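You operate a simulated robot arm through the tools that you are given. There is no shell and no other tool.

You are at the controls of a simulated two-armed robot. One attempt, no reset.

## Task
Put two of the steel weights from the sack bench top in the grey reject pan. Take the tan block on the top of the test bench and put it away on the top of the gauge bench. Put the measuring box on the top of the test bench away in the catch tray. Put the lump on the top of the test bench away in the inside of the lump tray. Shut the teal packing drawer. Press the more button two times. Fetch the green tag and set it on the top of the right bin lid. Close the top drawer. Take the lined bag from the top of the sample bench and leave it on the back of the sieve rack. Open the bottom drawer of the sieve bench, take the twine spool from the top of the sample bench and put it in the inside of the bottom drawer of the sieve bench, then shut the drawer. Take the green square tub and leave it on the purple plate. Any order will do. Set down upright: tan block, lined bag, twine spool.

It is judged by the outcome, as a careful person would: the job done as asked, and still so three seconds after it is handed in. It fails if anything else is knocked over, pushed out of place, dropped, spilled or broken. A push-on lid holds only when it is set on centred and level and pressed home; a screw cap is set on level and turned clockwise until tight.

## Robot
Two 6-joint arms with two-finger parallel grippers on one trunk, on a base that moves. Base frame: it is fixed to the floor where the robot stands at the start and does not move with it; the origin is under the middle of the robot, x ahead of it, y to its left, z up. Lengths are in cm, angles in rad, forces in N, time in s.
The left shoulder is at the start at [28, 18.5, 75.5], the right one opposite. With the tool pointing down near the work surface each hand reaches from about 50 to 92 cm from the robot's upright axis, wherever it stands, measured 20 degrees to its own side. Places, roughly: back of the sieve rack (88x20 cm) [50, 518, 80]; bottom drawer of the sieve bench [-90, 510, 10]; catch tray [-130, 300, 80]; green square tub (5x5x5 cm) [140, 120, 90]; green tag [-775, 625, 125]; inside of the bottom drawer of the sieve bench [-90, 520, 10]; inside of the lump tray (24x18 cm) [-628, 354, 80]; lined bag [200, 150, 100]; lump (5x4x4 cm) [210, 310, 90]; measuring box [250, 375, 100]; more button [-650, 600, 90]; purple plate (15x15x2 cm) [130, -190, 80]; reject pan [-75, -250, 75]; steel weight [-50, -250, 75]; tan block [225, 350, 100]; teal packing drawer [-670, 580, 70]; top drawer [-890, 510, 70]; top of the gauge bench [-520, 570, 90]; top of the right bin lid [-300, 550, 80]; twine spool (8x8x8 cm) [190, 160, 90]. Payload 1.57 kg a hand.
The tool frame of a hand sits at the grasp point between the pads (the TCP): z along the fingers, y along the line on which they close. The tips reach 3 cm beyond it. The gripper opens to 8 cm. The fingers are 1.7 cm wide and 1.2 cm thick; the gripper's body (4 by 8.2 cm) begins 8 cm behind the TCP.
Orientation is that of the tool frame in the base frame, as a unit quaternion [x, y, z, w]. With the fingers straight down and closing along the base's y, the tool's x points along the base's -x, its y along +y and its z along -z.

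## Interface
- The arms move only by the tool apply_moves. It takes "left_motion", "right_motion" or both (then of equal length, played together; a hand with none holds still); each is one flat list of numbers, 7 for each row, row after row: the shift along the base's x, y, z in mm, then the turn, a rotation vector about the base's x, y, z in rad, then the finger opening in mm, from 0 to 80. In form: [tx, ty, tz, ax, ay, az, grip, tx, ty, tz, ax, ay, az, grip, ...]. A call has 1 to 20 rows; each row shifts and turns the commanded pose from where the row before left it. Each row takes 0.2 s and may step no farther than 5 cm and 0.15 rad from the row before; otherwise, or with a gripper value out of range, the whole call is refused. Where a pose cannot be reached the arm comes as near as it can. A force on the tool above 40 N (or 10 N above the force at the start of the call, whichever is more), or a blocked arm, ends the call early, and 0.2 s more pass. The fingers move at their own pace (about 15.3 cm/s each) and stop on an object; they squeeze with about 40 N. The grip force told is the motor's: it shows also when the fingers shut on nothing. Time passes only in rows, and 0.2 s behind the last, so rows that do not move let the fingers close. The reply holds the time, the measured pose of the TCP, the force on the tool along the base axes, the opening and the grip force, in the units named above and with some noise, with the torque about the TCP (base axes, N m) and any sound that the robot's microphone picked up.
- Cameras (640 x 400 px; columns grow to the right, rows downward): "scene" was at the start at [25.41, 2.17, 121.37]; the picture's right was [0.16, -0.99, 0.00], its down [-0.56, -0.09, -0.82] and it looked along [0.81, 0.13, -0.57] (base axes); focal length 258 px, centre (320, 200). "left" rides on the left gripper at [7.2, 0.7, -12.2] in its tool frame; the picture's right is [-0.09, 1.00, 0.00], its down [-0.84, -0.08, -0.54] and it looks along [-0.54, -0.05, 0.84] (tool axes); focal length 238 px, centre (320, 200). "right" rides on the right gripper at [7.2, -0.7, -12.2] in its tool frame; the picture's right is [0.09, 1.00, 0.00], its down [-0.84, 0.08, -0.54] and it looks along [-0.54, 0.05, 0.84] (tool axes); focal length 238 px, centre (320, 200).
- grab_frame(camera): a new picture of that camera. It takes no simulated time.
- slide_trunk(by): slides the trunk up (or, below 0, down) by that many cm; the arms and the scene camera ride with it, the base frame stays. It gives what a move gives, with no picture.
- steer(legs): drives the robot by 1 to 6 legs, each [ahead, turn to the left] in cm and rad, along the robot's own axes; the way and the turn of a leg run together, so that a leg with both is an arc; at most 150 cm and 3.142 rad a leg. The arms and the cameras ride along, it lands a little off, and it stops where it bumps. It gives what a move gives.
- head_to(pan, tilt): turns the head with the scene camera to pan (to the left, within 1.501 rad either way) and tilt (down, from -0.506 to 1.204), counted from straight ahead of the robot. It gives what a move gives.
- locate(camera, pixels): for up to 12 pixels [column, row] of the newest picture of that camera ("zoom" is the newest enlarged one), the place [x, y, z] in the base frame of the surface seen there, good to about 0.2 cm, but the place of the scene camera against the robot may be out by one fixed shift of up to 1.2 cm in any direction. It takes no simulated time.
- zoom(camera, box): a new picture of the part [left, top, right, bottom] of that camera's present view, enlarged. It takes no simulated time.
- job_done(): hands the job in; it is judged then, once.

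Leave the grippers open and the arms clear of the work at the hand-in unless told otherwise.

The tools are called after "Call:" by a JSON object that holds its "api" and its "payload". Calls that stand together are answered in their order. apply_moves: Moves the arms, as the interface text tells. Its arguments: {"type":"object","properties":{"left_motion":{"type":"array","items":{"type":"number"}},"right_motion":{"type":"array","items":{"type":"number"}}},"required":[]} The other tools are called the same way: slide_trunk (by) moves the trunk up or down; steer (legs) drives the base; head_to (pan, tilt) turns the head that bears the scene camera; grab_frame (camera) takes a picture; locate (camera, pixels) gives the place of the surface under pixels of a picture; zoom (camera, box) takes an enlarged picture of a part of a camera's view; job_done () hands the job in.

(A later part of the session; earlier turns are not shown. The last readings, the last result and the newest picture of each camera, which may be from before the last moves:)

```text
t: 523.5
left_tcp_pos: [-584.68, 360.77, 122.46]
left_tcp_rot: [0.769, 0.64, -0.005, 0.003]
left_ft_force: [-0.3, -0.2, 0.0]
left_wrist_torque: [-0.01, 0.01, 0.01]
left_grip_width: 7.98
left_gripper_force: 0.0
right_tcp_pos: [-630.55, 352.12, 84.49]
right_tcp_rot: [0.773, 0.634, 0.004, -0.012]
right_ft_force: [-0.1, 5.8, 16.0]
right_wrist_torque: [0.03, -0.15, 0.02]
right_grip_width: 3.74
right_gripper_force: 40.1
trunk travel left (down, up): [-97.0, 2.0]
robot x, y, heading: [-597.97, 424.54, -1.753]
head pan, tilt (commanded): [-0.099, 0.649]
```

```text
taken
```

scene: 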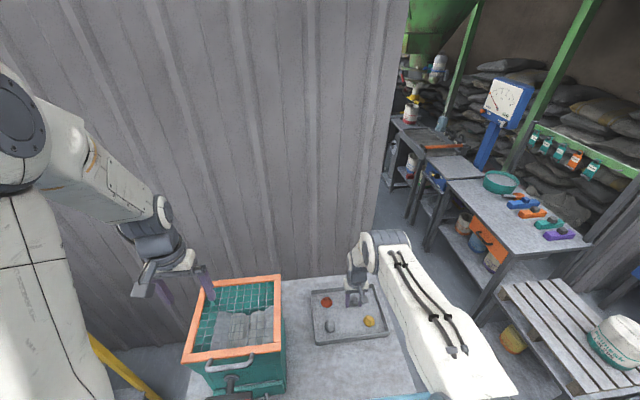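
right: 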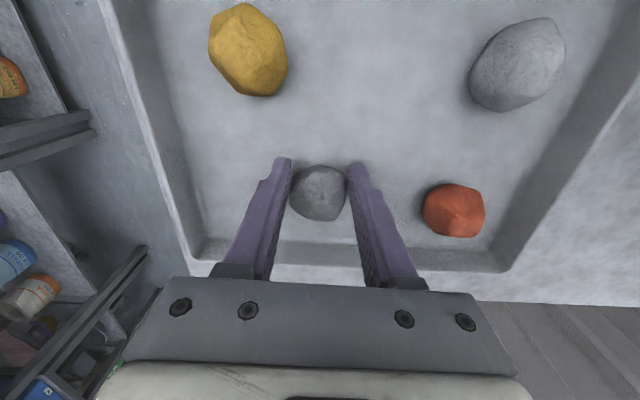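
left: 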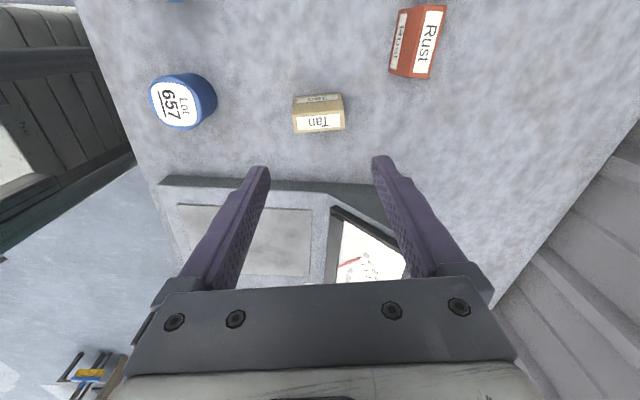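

One row was too long; I fix it and repeat.

Call:
{"api": "apply_moves", "payload": {"right_motion": [0, 0, 1, 0, 0, 0, 40, 0, 0, 0, 0, 0, 0, 52, 0, 0, 0, 0, 0, 0, 52, 0, 0, 15, 0, 0, 0, 52, 0, 0, 40, 0, 0, 0, 52, 0, 0, 40, 0, 0, 0, 52, 0, 0, 40, 0, 0, 0, 52, 0, 0, 40, 0, 0, 0, 52, 0, 0, 40, 0, 0, 0, 52, 0, 0, 40, 0, 0, 0, 80, 0, 0, 40, 0, 0, 0, 80, 0, 30, 30, 0, 0, 0, 80, 0, 45, 0, 0, 0, 0, 80, 0, 45, 0, 0, 0, 0, 80, -5, 45, 0, 0, 0, 0, 80]}}

Call:
{"api": "grab_frame", "payload": {"camera": "right"}}

Call:
{"api": "grab_frame", "payload": {"camera": "scene"}}

```text
t: 526.7
left_tcp_pos: [-584.67, 360.6, 122.43]
left_tcp_rot: [0.769, 0.639, -0.004, 0.002]
left_ft_force: [0.6, -0.8, -0.2]
left_wrist_torque: [-0.03, 0.01, -0.02]
left_grip_width: 8.02
left_gripper_force: 0.1
right_tcp_pos: [-630.89, 368.31, 116.98]
right_tcp_rot: [0.773, 0.634, 0.004, -0.011]
right_ft_force: [-0.3, -1.1, -0.5]
right_wrist_torque: [0.02, -0.01, 0.0]
right_grip_width: 8.0
right_gripper_force: 0.0
trunk travel left (down, up): [-97.0, 2.0]
robot x, y, heading: [-598.45, 424.64, -1.752]
head pan, tilt (commanded): [-0.099, 0.649]
```

```text
taken
```

right: 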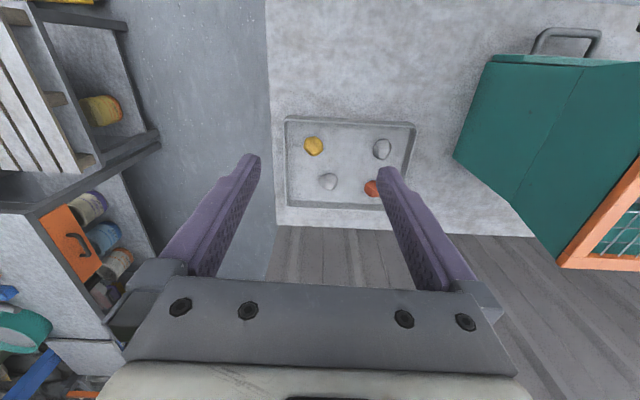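

```text
taken
```

scene: 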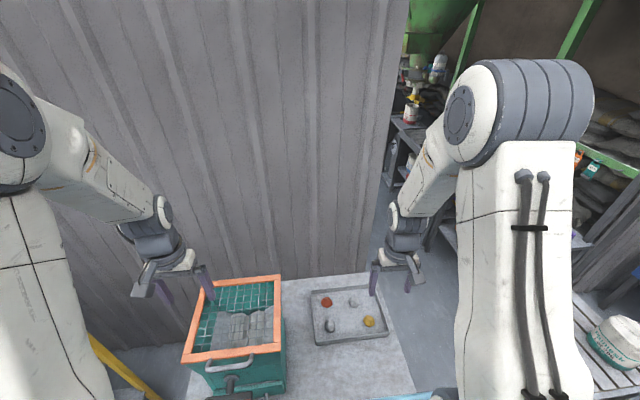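

The lump is in the tray. Next, the packing bench: I back off and drive to about (-655,500), facing north.

Call:
{"api": "steer", "payload": {"legs": [[-20, 0], [0, -2.14], [80, 0], [0, -0.98]]}}

Call:
{"api": "head_to", "payload": {"pan": 0.0, "tilt": 0.55}}

Call:
{"api": "grab_frame", "payload": {"camera": "scene"}}

```text
t: 539.8
left_tcp_pos: [-677.6, 560.49, 122.48]
left_tcp_rot: [-0.677, 0.736, 0.002, 0.003]
left_ft_force: [0.2, 0.7, -0.2]
left_wrist_torque: [0.02, 0.0, 0.01]
left_grip_width: 8.01
left_gripper_force: 0.2
right_tcp_pos: [-630.8, 557.55, 116.84]
right_tcp_rot: [-0.672, 0.74, -0.011, -0.004]
right_ft_force: [0.8, 1.1, -0.6]
right_wrist_torque: [0.0, 0.01, 0.0]
right_grip_width: 8.01
right_gripper_force: 0.1
trunk travel left (down, up): [-97.0, 2.0]
robot x, y, heading: [-657.96, 498.28, 1.491]
head pan, tilt (commanded): [-0.099, 0.649]
```

```text
t: 540.5
left_tcp_pos: [-677.6, 560.47, 122.31]
left_tcp_rot: [-0.677, 0.736, 0.003, 0.004]
left_ft_force: [0.7, -0.7, 0.2]
left_wrist_torque: [0.0, 0.02, 0.0]
left_grip_width: 7.98
left_gripper_force: 0.0
right_tcp_pos: [-630.91, 557.57, 116.89]
right_tcp_rot: [-0.673, 0.74, -0.01, -0.002]
right_ft_force: [-0.6, 0.4, 0.4]
right_wrist_torque: [0.01, 0.03, 0.0]
right_grip_width: 8.01
right_gripper_force: 0.1
trunk travel left (down, up): [-97.0, 2.0]
robot x, y, heading: [-657.8, 498.74, 1.484]
head pan, tilt (commanded): [0.0, 0.55]
```

```text
taken
```

scene: 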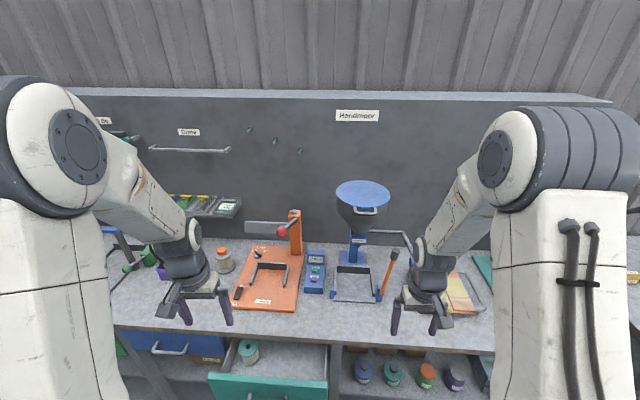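

I see the open teal drawer at bottom and a blue control box at (315,270). I zoom in.

Call:
{"api": "zoom", "payload": {"camera": "scene", "box": [280, 230, 360, 310]}}

Call:
{"api": "locate", "payload": {"camera": "zoom", "pixels": [[300, 150], [300, 200], [300, 250], [260, 240], [340, 240], [300, 110]]}}

Call:
{"api": "zoom", "payload": {"camera": "scene", "box": [110, 310, 420, 400]}}

```text
5.00 times, centred on (320, 270) of scene
```

zoom: 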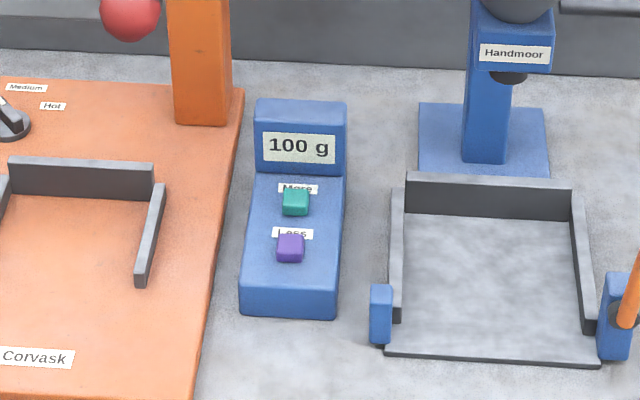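

```text
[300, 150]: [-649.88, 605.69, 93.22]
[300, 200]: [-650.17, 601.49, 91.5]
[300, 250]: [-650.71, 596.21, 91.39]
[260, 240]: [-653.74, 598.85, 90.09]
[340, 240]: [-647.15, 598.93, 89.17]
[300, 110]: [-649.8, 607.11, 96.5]
```

```text
2.06 times, centred on (265, 355) of scene
```

zoom: 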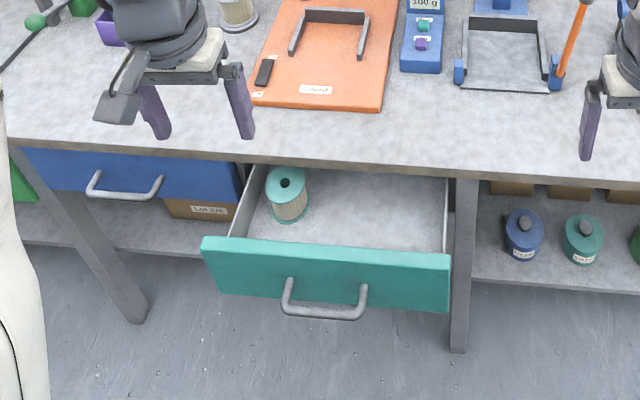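

The teal button labelled "More" is at ≈(-650.2,601.5,91.5). First I locate the teal drawer front and handle.

Call:
{"api": "locate", "payload": {"camera": "zoom", "pixels": [[220, 260], [330, 265], [440, 275], [325, 310], [290, 285], [360, 295], [330, 170], [290, 210], [330, 230], [120, 190], [100, 170]]}}

```text
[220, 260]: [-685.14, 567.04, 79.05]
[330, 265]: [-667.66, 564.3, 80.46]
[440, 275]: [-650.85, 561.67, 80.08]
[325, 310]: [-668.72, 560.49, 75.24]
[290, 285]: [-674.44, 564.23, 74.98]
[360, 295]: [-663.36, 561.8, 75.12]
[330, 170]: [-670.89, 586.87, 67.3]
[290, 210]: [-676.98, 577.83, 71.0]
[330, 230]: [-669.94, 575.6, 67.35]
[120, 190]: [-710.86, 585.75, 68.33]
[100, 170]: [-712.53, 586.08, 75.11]
```

The drawer is ~15 cm open; its handle bar is at ≈(-668.8,560.3,75.2). I lower the trunk by 33 and position the closed left fingers in front of the bar.

Call:
{"api": "slide_trunk", "payload": {"by": -33}}

Call:
{"api": "grab_frame", "payload": {"camera": "left"}}

Call:
{"api": "grab_frame", "payload": {"camera": "scene"}}

```text
t: 543.7
left_tcp_pos: [-677.63, 560.48, 89.46]
left_tcp_rot: [-0.677, 0.736, 0.003, 0.003]
left_ft_force: [0.1, 0.3, 0.1]
left_wrist_torque: [-0.01, -0.03, 0.03]
left_grip_width: 7.97
left_gripper_force: 0.2
right_tcp_pos: [-630.97, 557.6, 83.99]
right_tcp_rot: [-0.672, 0.74, -0.011, -0.003]
right_ft_force: [0.4, -0.1, -0.5]
right_wrist_torque: [0.01, -0.05, 0.01]
right_grip_width: 8.0
right_gripper_force: 0.0
trunk travel left (down, up): [-64.0, 35.0]
robot x, y, heading: [-657.71, 498.4, 1.488]
head pan, tilt (commanded): [0.0, 0.55]
```

```text
taken
```

left: 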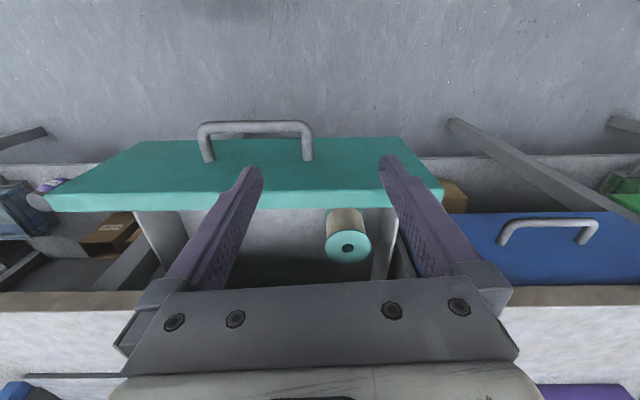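

```text
taken
```

scene: 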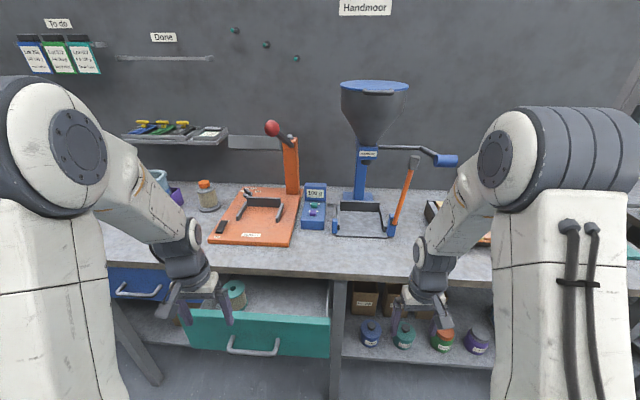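

I locate the handle bar and panel in the left camera.

Call:
{"api": "locate", "payload": {"camera": "left", "pixels": [[210, 130], [255, 126], [305, 126], [250, 160], [200, 205], [380, 200], [350, 248], [300, 290]]}}

```text
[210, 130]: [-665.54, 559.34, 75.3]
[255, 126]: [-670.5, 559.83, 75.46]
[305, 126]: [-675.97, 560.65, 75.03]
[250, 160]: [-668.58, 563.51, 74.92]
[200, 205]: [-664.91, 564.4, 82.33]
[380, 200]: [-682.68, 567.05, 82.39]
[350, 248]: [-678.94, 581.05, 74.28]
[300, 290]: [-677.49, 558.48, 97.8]
```

Bar centre ≈(-670.7,559.8,75). I bring the closed left fingers in front of it.

Call:
{"api": "apply_moves", "payload": {"left_motion": [23, -22, 0, 0, 0, 0, 0, 23, -22, 0, 0, 0, 0, 0, 23, -20, 0, 0, 0, 0, 0, 0, 0, -47, 0, 0, 0, 0, 0, 0, -47, 0, 0, 0, 0, 0, 0, -46, 0, 0, 0, 0, 0, 0, 0, 0, 0, 0, 0]}}

Call:
{"api": "grab_frame", "payload": {"camera": "left"}}

```text
t: 545.3
left_tcp_pos: [-670.66, 553.99, 75.33]
left_tcp_rot: [-0.678, 0.735, 0.003, 0.005]
left_ft_force: [-0.3, -0.3, 0.8]
left_wrist_torque: [0.01, 0.0, -0.01]
left_grip_width: 0.0
left_gripper_force: 21.0
right_tcp_pos: [-630.81, 557.59, 83.92]
right_tcp_rot: [-0.672, 0.74, -0.011, -0.004]
right_ft_force: [0.2, -0.9, 0.9]
right_wrist_torque: [-0.01, -0.01, -0.02]
right_grip_width: 8.0
right_gripper_force: 0.0
trunk travel left (down, up): [-64.0, 35.0]
robot x, y, heading: [-657.98, 498.32, 1.487]
head pan, tilt (commanded): [0.0, 0.55]
```

```text
taken
```

left: 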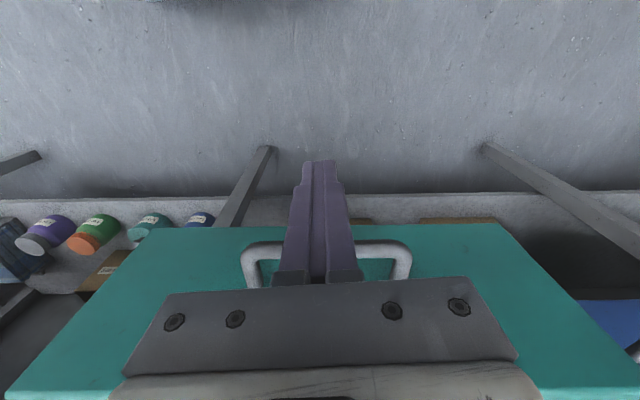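

Centred on the handle. I push the drawer shut slowly.

Call:
{"api": "apply_moves", "payload": {"left_motion": [3, 20, 0, 0, 0, 0, 0, 3, 20, 0, 0, 0, 0, 0, 1.6, 10, 0, 0, 0, 0, 0, 2.3, 14.8, 0, 0, 0, 0, 0, 2.3, 14.8, 0, 0, 0, 0, 0, 2.3, 14.8, 0, 0, 0, 0, 0, 2.3, 14.8, 0, 0, 0, 0, 0, 2.3, 14.8, 0, 0, 0, 0, 0, 2.3, 14.8, 0, 0, 0, 0, 0, 2.3, 14.8, 0, 0, 0, 0, 0, 2.3, 14.8, 0, 0, 0, 0, 0, 1.6, 10, 0, 0, 0, 0, 0, 0, 0, 0, 0, 0, 0, 0]}}

Call:
{"api": "grab_frame", "payload": {"camera": "left"}}

Call:
{"api": "grab_frame", "payload": {"camera": "scene"}}

```text
t: 548.1
left_tcp_pos: [-667.84, 572.03, 75.26]
left_tcp_rot: [-0.676, 0.737, 0.002, 0.005]
left_ft_force: [-0.5, 0.2, -0.2]
left_wrist_torque: [0.03, 0.0, 0.0]
left_grip_width: 0.0
left_gripper_force: 21.7
right_tcp_pos: [-630.84, 557.45, 83.92]
right_tcp_rot: [-0.672, 0.741, -0.011, -0.004]
right_ft_force: [0.3, 0.2, -0.5]
right_wrist_torque: [0.02, -0.01, 0.03]
right_grip_width: 8.01
right_gripper_force: 0.1
trunk travel left (down, up): [-64.0, 35.0]
robot x, y, heading: [-657.99, 498.54, 1.483]
head pan, tilt (commanded): [0.0, 0.55]
```

```text
taken
```

left: 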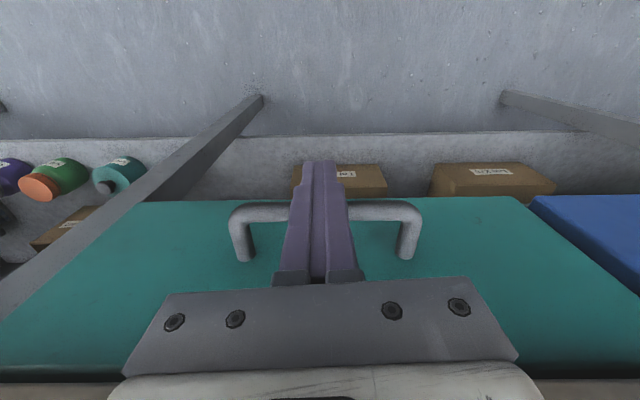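

```text
taken
```

scene: 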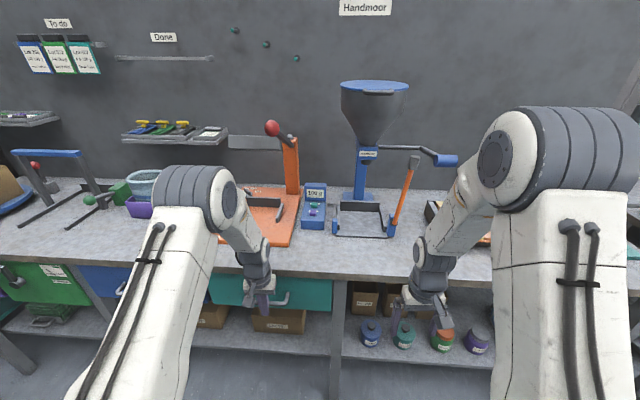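

Nearly in. I continue in small steps until it resists.

Call:
{"api": "apply_moves", "payload": {"left_motion": [0.8, 5, 0, 0, 0, 0, 0, 0.8, 5, 0, 0, 0, 0, 0, 0.8, 5, 0, 0, 0, 0, 0, 0.8, 5, 0, 0, 0, 0, 0, 0.8, 5, 0, 0, 0, 0, 0, 0.8, 5, 0, 0, 0, 0, 0, 0.8, 5, 0, 0, 0, 0, 0, 0, 0, 0, 0, 0, 0, 0]}}

Call:
{"api": "locate", "payload": {"camera": "scene", "pixels": [[310, 295], [225, 285], [95, 275], [60, 290]]}}

```text
t: 548.9
left_tcp_pos: [-667.93, 572.44, 75.17]
left_tcp_rot: [-0.676, 0.737, -0.005, -0.005]
left_ft_force: [-0.7, -9.2, 1.5]
left_wrist_torque: [1.1, -0.1, -0.16]
left_grip_width: 0.01
left_gripper_force: 21.6
right_tcp_pos: [-630.93, 557.35, 84.12]
right_tcp_rot: [-0.672, 0.74, -0.012, -0.003]
right_ft_force: [0.0, -0.5, -0.4]
right_wrist_torque: [0.01, -0.04, -0.05]
right_grip_width: 8.0
right_gripper_force: 0.1
trunk travel left (down, up): [-64.0, 35.0]
robot x, y, heading: [-658.18, 498.45, 1.489]
head pan, tilt (commanded): [0.0, 0.55]
stopped in row 4 (left hand): the force on the tool passed its limit at 48 N (the readings are from after the stop); the commanded pose is now the measured one
```

```text
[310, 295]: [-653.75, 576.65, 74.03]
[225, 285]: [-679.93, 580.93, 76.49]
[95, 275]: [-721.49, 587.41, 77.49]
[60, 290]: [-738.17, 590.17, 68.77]
```

I retract the left hand and inspect the drawer closely.

Call:
{"api": "apply_moves", "payload": {"left_motion": [-3, -30, 0, 0, 0, 0, 0, -5, -35, 0, 0, 0, 0, 0, -5, -35, 0, 0, 0, 0, 40, 0, 0, 40, 0, 0, 0, 80, 0, 0, 40, 0, 0, 0, 80, -30, 0, 30, 0, 0, 0, 80]}}

Call:
{"api": "head_to", "payload": {"pan": 0.05, "tilt": 0.7}}

Call:
{"api": "zoom", "payload": {"camera": "scene", "box": [130, 190, 370, 330]}}

Call:
{"api": "locate", "payload": {"camera": "zoom", "pixels": [[250, 180], [350, 185], [430, 190], [100, 165], [300, 215], [400, 230], [300, 130]]}}

```text
t: 550.3
left_tcp_pos: [-672.08, 562.47, 86.49]
left_tcp_rot: [-0.676, 0.737, -0.003, -0.004]
left_ft_force: [0.4, 0.5, -0.2]
left_wrist_torque: [-0.04, 0.01, 0.02]
left_grip_width: 8.0
left_gripper_force: 0.1
right_tcp_pos: [-630.94, 557.46, 83.97]
right_tcp_rot: [-0.672, 0.741, -0.011, -0.005]
right_ft_force: [-0.3, 0.1, -0.3]
right_wrist_torque: [0.0, -0.01, 0.0]
right_grip_width: 7.99
right_gripper_force: 0.2
trunk travel left (down, up): [-64.0, 35.0]
robot x, y, heading: [-657.96, 498.55, 1.491]
head pan, tilt (commanded): [0.0, 0.55]
```

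```text
t: 551.0
left_tcp_pos: [-672.02, 562.56, 86.38]
left_tcp_rot: [-0.676, 0.737, -0.003, -0.003]
left_ft_force: [-0.1, 0.3, 0.3]
left_wrist_torque: [0.02, 0.03, -0.02]
left_grip_width: 8.02
left_gripper_force: 0.1
right_tcp_pos: [-630.79, 557.57, 83.99]
right_tcp_rot: [-0.672, 0.74, -0.012, -0.004]
right_ft_force: [0.0, -0.3, -0.1]
right_wrist_torque: [0.01, 0.02, -0.04]
right_grip_width: 8.0
right_gripper_force: 0.1
trunk travel left (down, up): [-64.0, 35.0]
robot x, y, heading: [-657.56, 498.19, 1.488]
head pan, tilt (commanded): [0.051, 0.7]
```

```text
2.67 times, centred on (250, 260) of scene
```

zoom: 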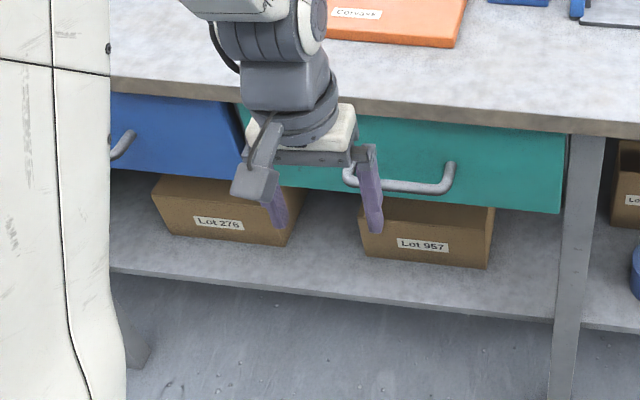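

```text
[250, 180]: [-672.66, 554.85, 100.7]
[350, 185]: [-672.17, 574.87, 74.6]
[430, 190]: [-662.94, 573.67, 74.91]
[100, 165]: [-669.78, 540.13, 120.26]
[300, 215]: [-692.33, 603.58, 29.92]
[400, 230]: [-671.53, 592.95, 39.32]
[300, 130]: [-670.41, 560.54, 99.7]
```

I move the left arm up and away and compare the teal and blue drawer handles for flushness.

Call:
{"api": "apply_moves", "payload": {"left_motion": [-20, -30, 40, 0, 0, 0, 80, -20, -30, 40, 0, 0, 0, 80, 0, 0, 45, 0, 0, 0, 80, 0, 0, 45, 0, 0, 0, 80, 0, 0, 45, 0, 0, 0, 80]}}

Call:
{"api": "head_to", "payload": {"pan": 0.25, "tilt": 0.75}}

Call:
{"api": "grab_frame", "payload": {"camera": "scene"}}

```text
refused: row 1 steps farther than a row can; nothing moved
```

```text
t: 551.7
left_tcp_pos: [-672.03, 562.37, 86.38]
left_tcp_rot: [-0.676, 0.737, -0.002, -0.004]
left_ft_force: [0.1, 0.4, -0.5]
left_wrist_torque: [0.03, 0.01, 0.04]
left_grip_width: 7.97
left_gripper_force: 0.1
right_tcp_pos: [-630.89, 557.55, 83.99]
right_tcp_rot: [-0.673, 0.74, -0.011, -0.004]
right_ft_force: [-0.3, 0.9, 0.8]
right_wrist_torque: [-0.01, -0.03, -0.02]
right_grip_width: 7.98
right_gripper_force: 0.1
trunk travel left (down, up): [-64.0, 35.0]
robot x, y, heading: [-658.08, 498.56, 1.479]
head pan, tilt (commanded): [0.25, 0.75]
```

```text
taken
```

scene: 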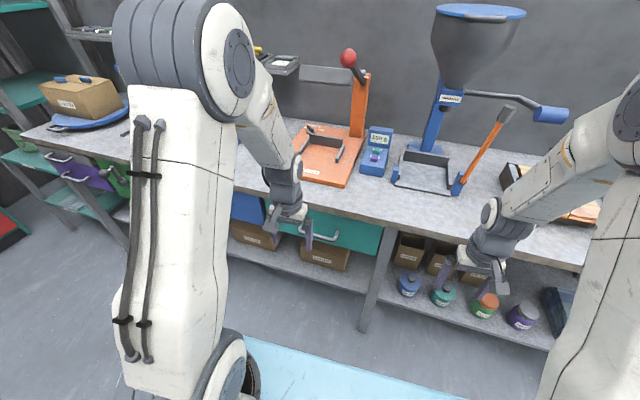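

Call:
{"api": "apply_moves", "payload": {"left_motion": [-10, -20, 40, 0, 0, 0, 80, -10, -20, 40, 0, 0, 0, 80, -10, -20, 40, 0, 0, 0, 80, 0, -10, 45, 0, 0, 0, 80, 0, 0, 45, 0, 0, 0, 80]}}

Call:
{"api": "zoom", "payload": {"camera": "scene", "box": [210, 180, 400, 290]}}

Call:
{"api": "grab_frame", "payload": {"camera": "left"}}

```text
t: 552.9
left_tcp_pos: [-675.17, 555.49, 107.38]
left_tcp_rot: [-0.676, 0.737, -0.002, -0.003]
left_ft_force: [-0.1, -0.2, -1.0]
left_wrist_torque: [0.01, 0.03, -0.01]
left_grip_width: 7.99
left_gripper_force: 0.1
right_tcp_pos: [-630.99, 557.53, 83.94]
right_tcp_rot: [-0.672, 0.74, -0.012, -0.003]
right_ft_force: [0.3, 1.1, 0.9]
right_wrist_torque: [0.0, 0.03, 0.02]
right_grip_width: 7.97
right_gripper_force: 0.0
trunk travel left (down, up): [-64.0, 35.0]
robot x, y, heading: [-658.31, 498.48, 1.485]
head pan, tilt (commanded): [0.25, 0.75]
```

```text
3.37 times, centred on (305, 235) of scene
```

zoom: 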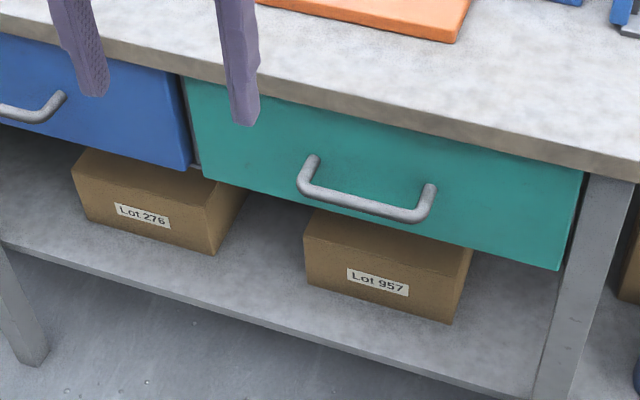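

```text
taken
```

left: 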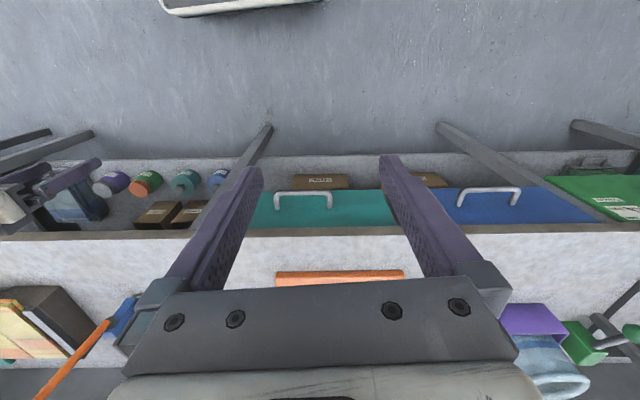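

I compare bar positions numerically: teal (303,195), blue (488,190).

Call:
{"api": "locate", "payload": {"camera": "left", "pixels": [[303, 194], [488, 190], [290, 194], [318, 195], [475, 190], [350, 210], [450, 205]]}}

```text
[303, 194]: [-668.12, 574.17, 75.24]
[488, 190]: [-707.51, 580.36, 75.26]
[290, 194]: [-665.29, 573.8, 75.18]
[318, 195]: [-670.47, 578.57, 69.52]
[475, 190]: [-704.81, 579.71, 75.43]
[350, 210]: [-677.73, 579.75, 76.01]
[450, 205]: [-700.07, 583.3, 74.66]
```

The teal drawer is flush with the blue one (closed). Now the button. I locate the neighbours of the control box: Corvask post, lever, and Handmoor parts.

Call:
{"api": "head_to", "payload": {"pan": 0.0, "tilt": 0.55}}

Call:
{"api": "grab_frame", "payload": {"camera": "scene"}}

Call:
{"api": "zoom", "payload": {"camera": "scene", "box": [220, 80, 460, 240]}}

Call:
{"api": "locate", "payload": {"camera": "zoom", "pixels": [[195, 170], [205, 250], [145, 125], [245, 300], [245, 330], [245, 350], [375, 200], [380, 170], [510, 210], [480, 320], [350, 290], [300, 330]]}}

```text
t: 553.7
left_tcp_pos: [-675.04, 555.58, 107.29]
left_tcp_rot: [-0.677, 0.736, -0.003, -0.003]
left_ft_force: [0.1, -0.1, -0.9]
left_wrist_torque: [0.01, -0.01, 0.0]
left_grip_width: 8.01
left_gripper_force: 0.1
right_tcp_pos: [-630.93, 557.5, 83.94]
right_tcp_rot: [-0.672, 0.74, -0.012, -0.003]
right_ft_force: [-0.9, 0.0, -0.6]
right_wrist_torque: [-0.01, -0.01, 0.02]
right_grip_width: 8.0
right_gripper_force: 0.1
trunk travel left (down, up): [-64.0, 35.0]
robot x, y, heading: [-658.26, 498.23, 1.484]
head pan, tilt (commanded): [0.0, 0.55]
```

```text
taken
```

scene: 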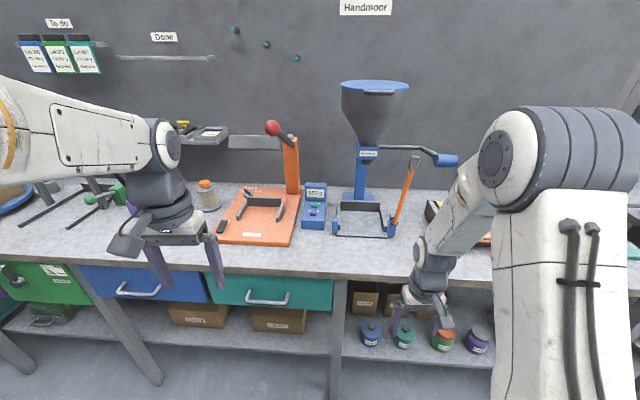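

```text
2.50 times, centred on (340, 160) of scene
```

zoom: 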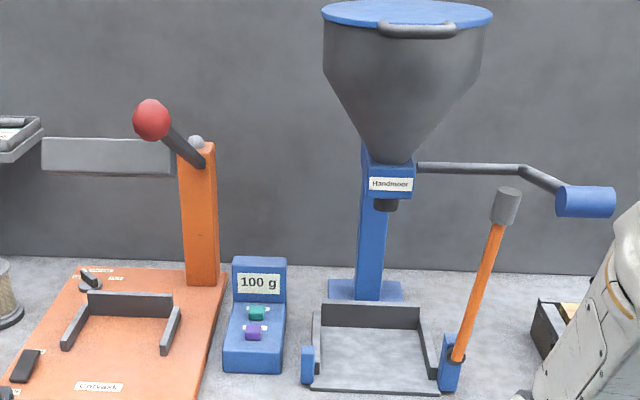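

```text
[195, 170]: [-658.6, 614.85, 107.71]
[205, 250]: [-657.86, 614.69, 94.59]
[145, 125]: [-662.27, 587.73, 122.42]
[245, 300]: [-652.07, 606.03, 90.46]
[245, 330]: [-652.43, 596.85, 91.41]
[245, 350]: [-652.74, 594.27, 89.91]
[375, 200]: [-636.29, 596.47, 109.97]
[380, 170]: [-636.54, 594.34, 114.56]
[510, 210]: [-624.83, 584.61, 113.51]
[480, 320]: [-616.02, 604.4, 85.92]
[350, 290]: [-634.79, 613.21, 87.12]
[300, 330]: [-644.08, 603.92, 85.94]
```

I'll press with the right hand using a forward-pitched tool to stay clear of the hopper and red ball. First raise the trunk, tuck the hands, then move 20 cm closer.

Call:
{"api": "slide_trunk", "payload": {"by": 15}}

Call:
{"api": "apply_moves", "payload": {"left_motion": [-25, -5, 0, 0, 0, 0, 80, -25, -5, 0, 0, 0, 0, 80, -25, -5, 0, 0, 0, 0, 80, -25, -5, 0, 0, 0, 0, 80], "right_motion": [-20, -15, 35, 0, 0, 0, 0, -40, -15, 25, 0, 0, 0, 0, -40, -15, 25, 0, 0, 0, 0, -40, -15, 25, 0, 0, 0, 0]}}

Call:
{"api": "steer", "payload": {"legs": [[20, 0]]}}

Call:
{"api": "grab_frame", "payload": {"camera": "scene"}}

Call:
{"api": "grab_frame", "payload": {"camera": "right"}}

```text
t: 555.5
left_tcp_pos: [-675.11, 555.61, 122.21]
left_tcp_rot: [-0.676, 0.737, -0.003, -0.004]
left_ft_force: [-0.2, 0.0, 0.6]
left_wrist_torque: [0.04, -0.01, 0.01]
left_grip_width: 8.01
left_gripper_force: 0.1
right_tcp_pos: [-630.95, 557.49, 98.98]
right_tcp_rot: [-0.673, 0.74, -0.012, -0.004]
right_ft_force: [-0.1, 1.3, 0.2]
right_wrist_torque: [0.02, 0.0, 0.02]
right_grip_width: 7.98
right_gripper_force: 0.0
trunk travel left (down, up): [-79.0, 20.0]
robot x, y, heading: [-657.88, 498.7, 1.489]
head pan, tilt (commanded): [0.0, 0.55]
```

```text
t: 556.5
left_tcp_pos: [-685.28, 553.47, 122.38]
left_tcp_rot: [-0.676, 0.736, -0.003, -0.003]
left_ft_force: [0.0, 0.5, -0.5]
left_wrist_torque: [-0.03, 0.0, -0.02]
left_grip_width: 8.03
left_gripper_force: 0.1
right_tcp_pos: [-645.22, 551.42, 110.21]
right_tcp_rot: [-0.673, 0.74, -0.013, -0.004]
right_ft_force: [0.5, 0.7, 1.3]
right_wrist_torque: [0.01, 0.02, -0.03]
right_grip_width: 0.0
right_gripper_force: 21.2
trunk travel left (down, up): [-79.0, 20.0]
robot x, y, heading: [-658.44, 498.38, 1.486]
head pan, tilt (commanded): [0.0, 0.55]
```

```text
t: 558.1
left_tcp_pos: [-683.75, 573.69, 122.42]
left_tcp_rot: [-0.677, 0.736, -0.003, -0.004]
left_ft_force: [-0.4, 0.6, -1.1]
left_wrist_torque: [0.01, 0.01, -0.01]
left_grip_width: 7.99
left_gripper_force: 0.0
right_tcp_pos: [-643.82, 571.96, 110.15]
right_tcp_rot: [-0.674, 0.738, -0.011, -0.003]
right_ft_force: [0.4, -1.5, 0.2]
right_wrist_torque: [0.0, 0.0, -0.01]
right_grip_width: 0.0
right_gripper_force: 21.2
trunk travel left (down, up): [-79.0, 20.0]
robot x, y, heading: [-656.51, 518.88, 1.489]
head pan, tilt (commanded): [0.0, 0.55]
```

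```text
taken
```

scene: 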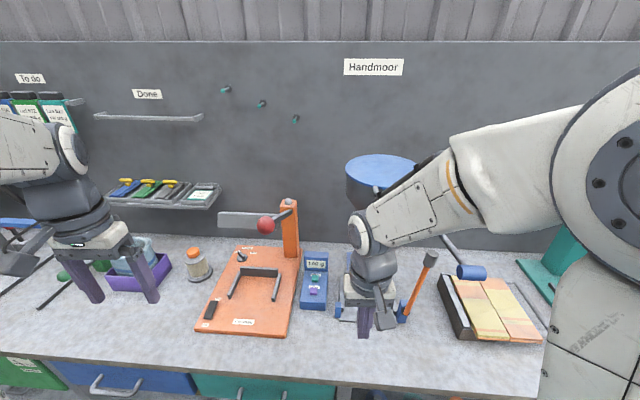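

```text
taken
```

right: 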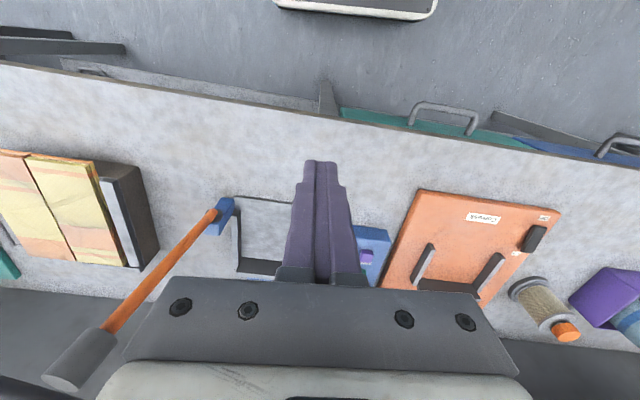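

I pitch the right tool forward 0.8 rad, fingers closed, and approach above the teal "More" button.

Call:
{"api": "apply_moves", "payload": {"right_motion": [0, 0, 0, 0.1329, -0.0109, 0, 0, 0, 0, 0, 0.1329, -0.0109, 0, 0, 0, 0, 0, 0.1329, -0.0109, 0, 0, 0, 0, 0, 0.1329, -0.0109, 0, 0, 0, 0, 0, 0.1329, -0.0109, 0, 0, 0, 0, 0, 0.1329, -0.0109, 0, 0, -12, 30, 0, 0, 0, 0, 0, -12, 30, 0, 0, 0, 0, 0, -14, 40, 0, 0, 0, 0, 0, -14, 40, 0, 0, 0, 0, 0, -13, 40, 0, 0, 0, 0, 0, 0, 0, 0, 0, 0, 0, 0]}}

Call:
{"api": "grab_frame", "payload": {"camera": "right"}}

Call:
{"api": "grab_frame", "payload": {"camera": "scene"}}

```text
t: 560.7
left_tcp_pos: [-683.81, 573.77, 122.44]
left_tcp_rot: [-0.677, 0.736, -0.003, -0.003]
left_ft_force: [0.4, 0.0, -0.1]
left_wrist_torque: [0.01, 0.05, -0.01]
left_grip_width: 7.97
left_gripper_force: 0.0
right_tcp_pos: [-654.39, 596.66, 114.25]
right_tcp_rot: [-0.622, 0.685, 0.254, 0.282]
right_ft_force: [0.7, -0.6, -0.2]
right_wrist_torque: [0.02, -0.01, -0.03]
right_grip_width: 0.02
right_gripper_force: 21.4
right hand out of reach, approached as far as the arm can: row 3, 4, 5, 6
trunk travel left (down, up): [-79.0, 20.0]
robot x, y, heading: [-656.24, 518.66, 1.493]
head pan, tilt (commanded): [0.0, 0.55]
```

```text
taken
```

right: 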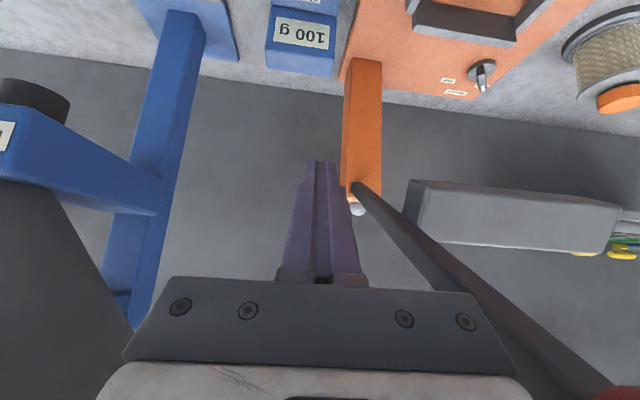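

```text
taken
```

scene: 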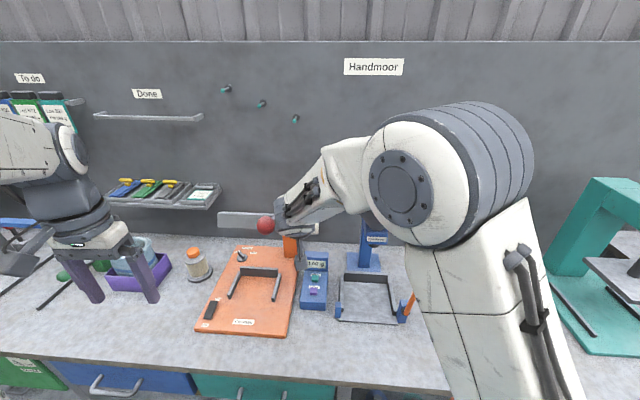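

The hand is uncomfortably close to the Corvask lever (red ball). I move it right (+x) away first, then back.

Call:
{"api": "apply_moves", "payload": {"right_motion": [20, 0, 0, 0, 0, 0, 0, 20, 0, 0, 0, 0, 0, 0, 10, -20, 0, 0, 0, 0, 0, 0, -40, 0, 0, 0, 0, 0, 0, -40, 0, 0, 0, 0, 0, 0, -40, 0, 0, 0, 0, 0]}}

Call:
{"api": "grab_frame", "payload": {"camera": "right"}}

Call:
{"api": "grab_frame", "payload": {"camera": "scene"}}

```text
t: 562.1
left_tcp_pos: [-683.76, 573.78, 122.37]
left_tcp_rot: [-0.678, 0.735, -0.003, -0.003]
left_ft_force: [-0.4, -0.2, 0.7]
left_wrist_torque: [-0.03, -0.01, 0.03]
left_grip_width: 8.01
left_gripper_force: 0.1
right_tcp_pos: [-649.71, 582.46, 114.41]
right_tcp_rot: [-0.621, 0.686, 0.254, 0.282]
right_ft_force: [0.0, -0.2, 1.3]
right_wrist_torque: [-0.01, -0.01, 0.01]
right_grip_width: 0.01
right_gripper_force: 21.5
trunk travel left (down, up): [-79.0, 20.0]
robot x, y, heading: [-656.2, 518.93, 1.489]
head pan, tilt (commanded): [0.0, 0.55]
```

```text
taken
```

right: 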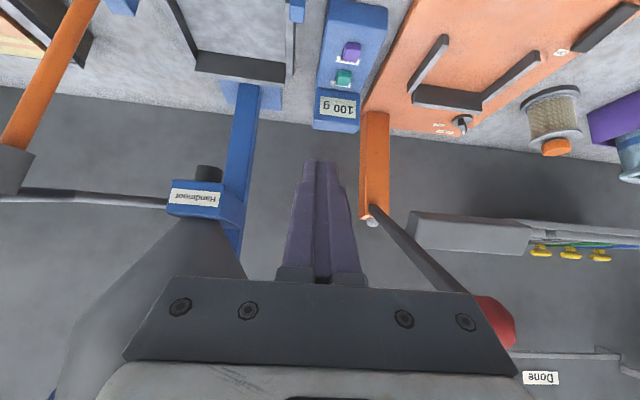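

```text
taken
```

scene: 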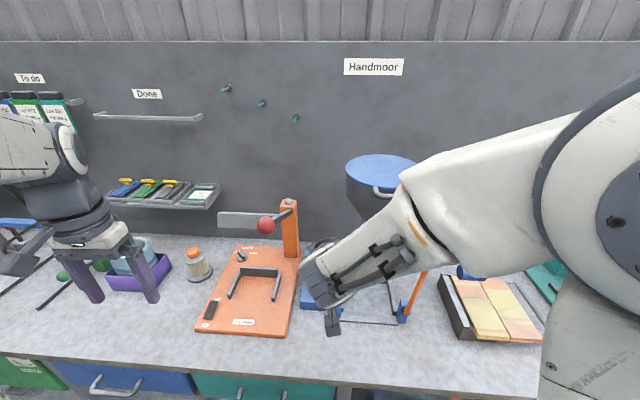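

I measure the teal button precisely with the right camera at (344,77).

Call:
{"api": "zoom", "payload": {"camera": "right", "box": [310, 0, 400, 135]}}

Call:
{"api": "locate", "payload": {"camera": "right", "pixels": [[344, 76], [340, 76], [349, 76], [344, 70], [344, 83], [351, 48], [338, 107], [336, 125], [375, 150], [372, 205], [495, 320], [210, 190]]}}

```text
2.96 times, centred on (355, 68) of right
```

zoom: 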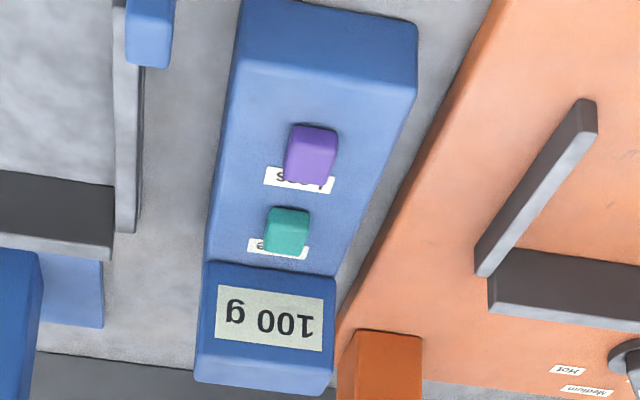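

```text
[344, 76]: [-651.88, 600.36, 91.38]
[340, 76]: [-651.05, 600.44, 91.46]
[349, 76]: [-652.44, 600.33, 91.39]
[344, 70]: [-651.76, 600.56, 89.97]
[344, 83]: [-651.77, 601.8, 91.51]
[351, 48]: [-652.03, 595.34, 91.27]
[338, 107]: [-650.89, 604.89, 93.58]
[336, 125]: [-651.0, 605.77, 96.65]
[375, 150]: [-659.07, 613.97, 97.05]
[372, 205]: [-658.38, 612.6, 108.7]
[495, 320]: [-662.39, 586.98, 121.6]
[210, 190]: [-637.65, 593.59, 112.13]
```

Button centre ≈(-651.7,601.1), top z≈91.45. I move to ~3.5 cm above it.

Call:
{"api": "apply_moves", "payload": {"right_motion": [-4, 25, -25, 0, 0, 0, 0, -4, 25, -25, 0, 0, 0, 0, -4, 30, -30, 0, 0, 0, 0, -4, 30, -30, 0, 0, 0, 0, -3, 31, -30, 0, 0, 0, 0, -2, 30, -27, 0, 0, 0, 0, 0, 0, 0, 0, 0, 0, 0]}}

Call:
{"api": "grab_frame", "payload": {"camera": "right"}}

Call:
{"api": "grab_frame", "payload": {"camera": "scene"}}

```text
t: 563.7
left_tcp_pos: [-683.72, 573.77, 122.31]
left_tcp_rot: [-0.678, 0.735, -0.003, -0.003]
left_ft_force: [0.4, 0.2, 0.4]
left_wrist_torque: [-0.01, 0.0, 0.0]
left_grip_width: 8.04
left_gripper_force: 0.1
right_tcp_pos: [-651.63, 599.73, 97.32]
right_tcp_rot: [-0.622, 0.685, 0.255, 0.28]
right_ft_force: [0.7, -0.5, 0.2]
right_wrist_torque: [0.0, 0.02, -0.05]
right_grip_width: 0.01
right_gripper_force: 22.0
trunk travel left (down, up): [-79.0, 20.0]
robot x, y, heading: [-656.18, 518.86, 1.491]
head pan, tilt (commanded): [0.0, 0.55]
```

```text
taken
```

right: 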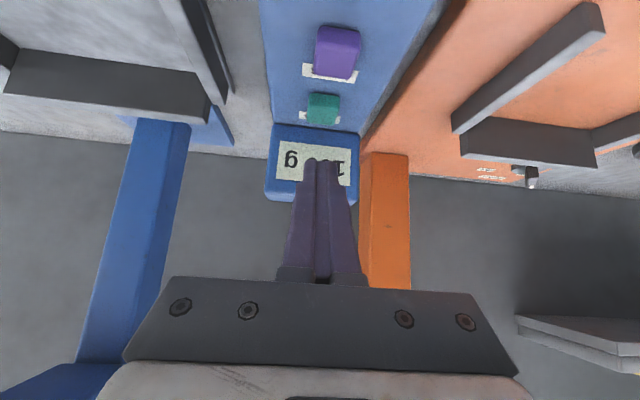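

```text
taken
```

scene: 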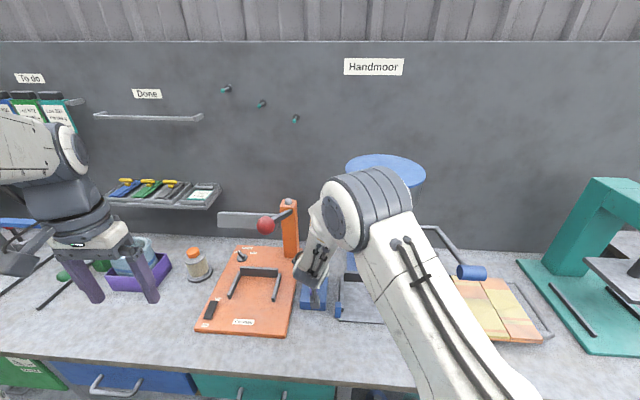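

I re-locate the button from this closer view.

Call:
{"api": "locate", "payload": {"camera": "right", "pixels": [[322, 103], [315, 103], [331, 105], [323, 118], [322, 95], [335, 60], [300, 130]]}}

```text
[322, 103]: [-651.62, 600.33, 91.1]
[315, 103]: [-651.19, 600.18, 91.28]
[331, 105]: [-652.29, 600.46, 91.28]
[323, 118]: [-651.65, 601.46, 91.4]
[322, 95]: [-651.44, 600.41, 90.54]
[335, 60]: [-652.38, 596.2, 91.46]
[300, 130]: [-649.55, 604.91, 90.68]
```

Edge is centred ~3.2 cm above the button. I lower and press gently.

Call:
{"api": "apply_moves", "payload": {"right_motion": [0, 0, -15, 0, 0, 0, 0, 0, 0, -12, 0, 0, 0, 0, 0, 0, -4, 0, 0, 0, 0, 0, 0, -2, 0, 0, 0, 0, 0, 0, -2, 0, 0, 0, 0, 0, 0, -2, 0, 0, 0, 0]}}

Call:
{"api": "grab_frame", "payload": {"camera": "right"}}

```text
t: 565.1
left_tcp_pos: [-683.86, 573.68, 122.38]
left_tcp_rot: [-0.678, 0.735, -0.003, -0.003]
left_ft_force: [-0.6, -0.4, 0.1]
left_wrist_torque: [0.01, 0.02, -0.03]
left_grip_width: 8.01
left_gripper_force: 0.0
right_tcp_pos: [-651.54, 599.64, 93.83]
right_tcp_rot: [-0.622, 0.685, 0.254, 0.281]
right_ft_force: [0.6, 0.4, 1.3]
right_wrist_torque: [0.04, 0.02, -0.01]
right_grip_width: 0.0
right_gripper_force: 21.4
trunk travel left (down, up): [-79.0, 20.0]
robot x, y, heading: [-656.26, 518.61, 1.49]
head pan, tilt (commanded): [0.0, 0.55]
```

```text
taken
```

right: 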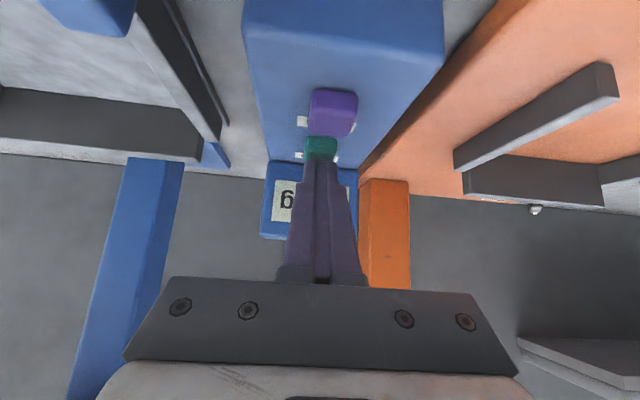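

Just touching. I press further in 1–2 mm steps.

Call:
{"api": "apply_moves", "payload": {"right_motion": [0, 0, -2, 0, 0, 0, 0, 0, 0, -2, 0, 0, 0, 0, 0, 0, 0, 0, 0, 0, 0]}}

Call:
{"api": "grab_frame", "payload": {"camera": "right"}}

```text
t: 565.9
left_tcp_pos: [-683.85, 573.71, 122.37]
left_tcp_rot: [-0.678, 0.735, -0.003, -0.003]
left_ft_force: [0.4, 0.4, -0.2]
left_wrist_torque: [0.01, -0.01, -0.01]
left_grip_width: 7.98
left_gripper_force: 0.0
right_tcp_pos: [-651.59, 599.54, 93.39]
right_tcp_rot: [-0.622, 0.685, 0.254, 0.281]
right_ft_force: [-1.5, 0.0, 2.2]
right_wrist_torque: [0.02, 0.03, 0.02]
right_grip_width: 0.0
right_gripper_force: 21.1
trunk travel left (down, up): [-79.0, 20.0]
robot x, y, heading: [-656.41, 518.84, 1.498]
head pan, tilt (commanded): [0.0, 0.55]
heard: click
```

```text
taken
```

right: 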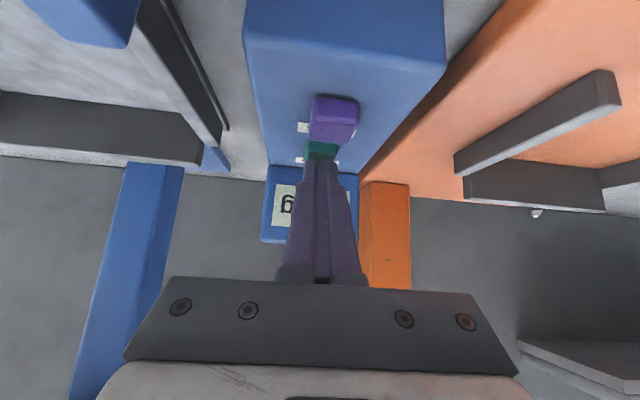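

Heard a click: one press. I release by 3 cm and check the display.

Call:
{"api": "apply_moves", "payload": {"right_motion": [0, 0, 10, 0, 0, 0, 0, 0, 0, 20, 0, 0, 0, 0, 0, 0, 0, 0, 0, 0, 0]}}

Call:
{"api": "zoom", "payload": {"camera": "right", "box": [240, 60, 400, 220]}}

```text
t: 566.7
left_tcp_pos: [-683.84, 573.81, 122.49]
left_tcp_rot: [-0.678, 0.735, -0.004, -0.003]
left_ft_force: [-0.3, 0.0, 0.2]
left_wrist_torque: [-0.02, -0.04, 0.05]
left_grip_width: 7.99
left_gripper_force: 0.0
right_tcp_pos: [-651.57, 599.68, 96.57]
right_tcp_rot: [-0.623, 0.685, 0.254, 0.281]
right_ft_force: [-0.8, 1.1, 0.1]
right_wrist_torque: [-0.01, 0.02, -0.01]
right_grip_width: 0.0
right_gripper_force: 21.4
trunk travel left (down, up): [-79.0, 20.0]
robot x, y, heading: [-656.74, 518.82, 1.488]
head pan, tilt (commanded): [0.0, 0.55]
```

```text
2.50 times, centred on (320, 140) of right
```

zoom: 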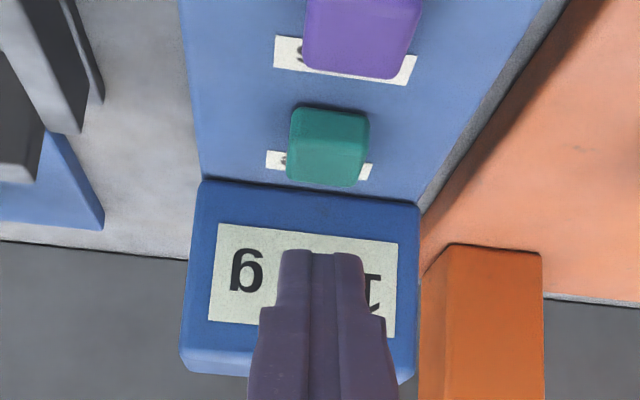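

The button popped back. I press a second time the same way.

Call:
{"api": "apply_moves", "payload": {"right_motion": [0, 0, -15, 0, 0, 0, 0, 0, 0, -12, 0, 0, 0, 0, 0, 0, -3, 0, 0, 0, 0, 0, 0, -2, 0, 0, 0, 0, 0, 0, 0, 0, 0, 0, 0]}}

```text
t: 567.9
left_tcp_pos: [-683.9, 573.75, 122.5]
left_tcp_rot: [-0.678, 0.735, -0.003, -0.004]
left_ft_force: [-0.7, -0.3, 0.5]
left_wrist_torque: [0.0, -0.01, -0.01]
left_grip_width: 8.01
left_gripper_force: 0.1
right_tcp_pos: [-651.61, 599.69, 93.36]
right_tcp_rot: [-0.622, 0.685, 0.254, 0.282]
right_ft_force: [-0.8, 1.7, 3.0]
right_wrist_torque: [0.05, 0.02, 0.04]
right_grip_width: 0.0
right_gripper_force: 21.9
trunk travel left (down, up): [-79.0, 20.0]
robot x, y, heading: [-656.05, 518.45, 1.494]
head pan, tilt (commanded): [0.0, 0.55]
heard: click
```

Second click heard. I release, lift, and retreat while unpitching.

Call:
{"api": "apply_moves", "payload": {"right_motion": [0, 0, 10, 0, 0, 0, 0, 0, -5, 30, 0, 0, 0, 0, 0, -20, 40, 0, 0, 0, 0, 0, -30, 35, 0, 0, 0, 0, 0, -30, 20, 0, 0, 0, 0, 0, -25, 0, -0.1283, 0.0105, 0, 0, 0, -25, 0, -0.1283, 0.0105, 0, 0, 0, -25, 0, -0.1283, 0.0105, 0, 0, 0, -25, 0, -0.1283, 0.0105, 0, 0, 0, -25, 0, -0.1283, 0.0105, 0, 0, 0, -25, 0, -0.1283, 0.0105, 0, 0, 0, 0, 0, 0, 0, 0, 0]}}

Call:
{"api": "grab_frame", "payload": {"camera": "scene"}}

Call:
{"api": "zoom", "payload": {"camera": "scene", "box": [280, 230, 360, 330]}}

```text
t: 570.5
left_tcp_pos: [-683.78, 573.74, 122.29]
left_tcp_rot: [-0.677, 0.736, -0.003, -0.004]
left_ft_force: [0.6, 0.0, 0.1]
left_wrist_torque: [-0.01, -0.03, 0.0]
left_grip_width: 8.01
left_gripper_force: 0.1
right_tcp_pos: [-651.61, 576.08, 106.73]
right_tcp_rot: [-0.674, 0.738, -0.002, 0.006]
right_ft_force: [-0.1, 0.1, 0.4]
right_wrist_torque: [0.01, -0.01, 0.02]
right_grip_width: 0.02
right_gripper_force: 22.0
trunk travel left (down, up): [-79.0, 20.0]
robot x, y, heading: [-656.44, 518.88, 1.495]
head pan, tilt (commanded): [0.0, 0.55]
```

```text
taken
```

scene: 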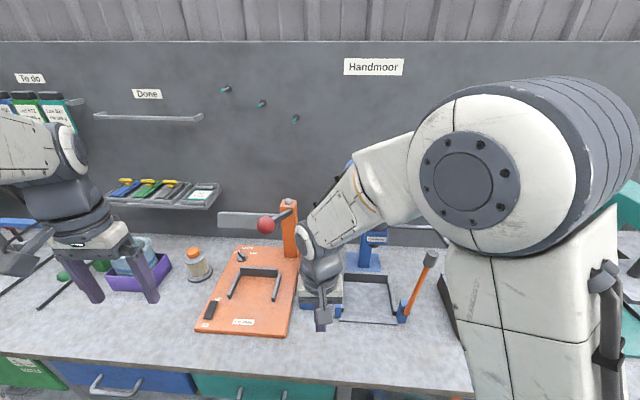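

```text
4.00 times, centred on (320, 280) of scene
```

zoom: 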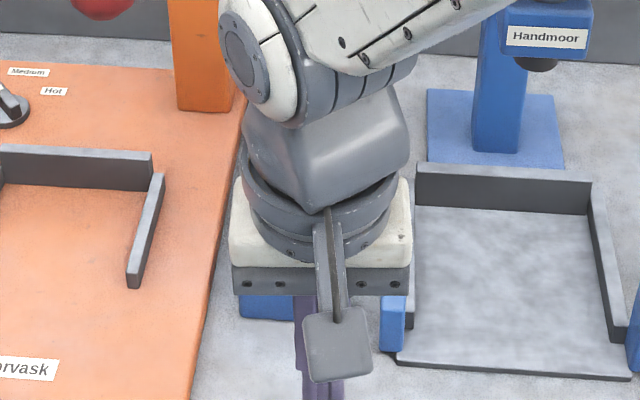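

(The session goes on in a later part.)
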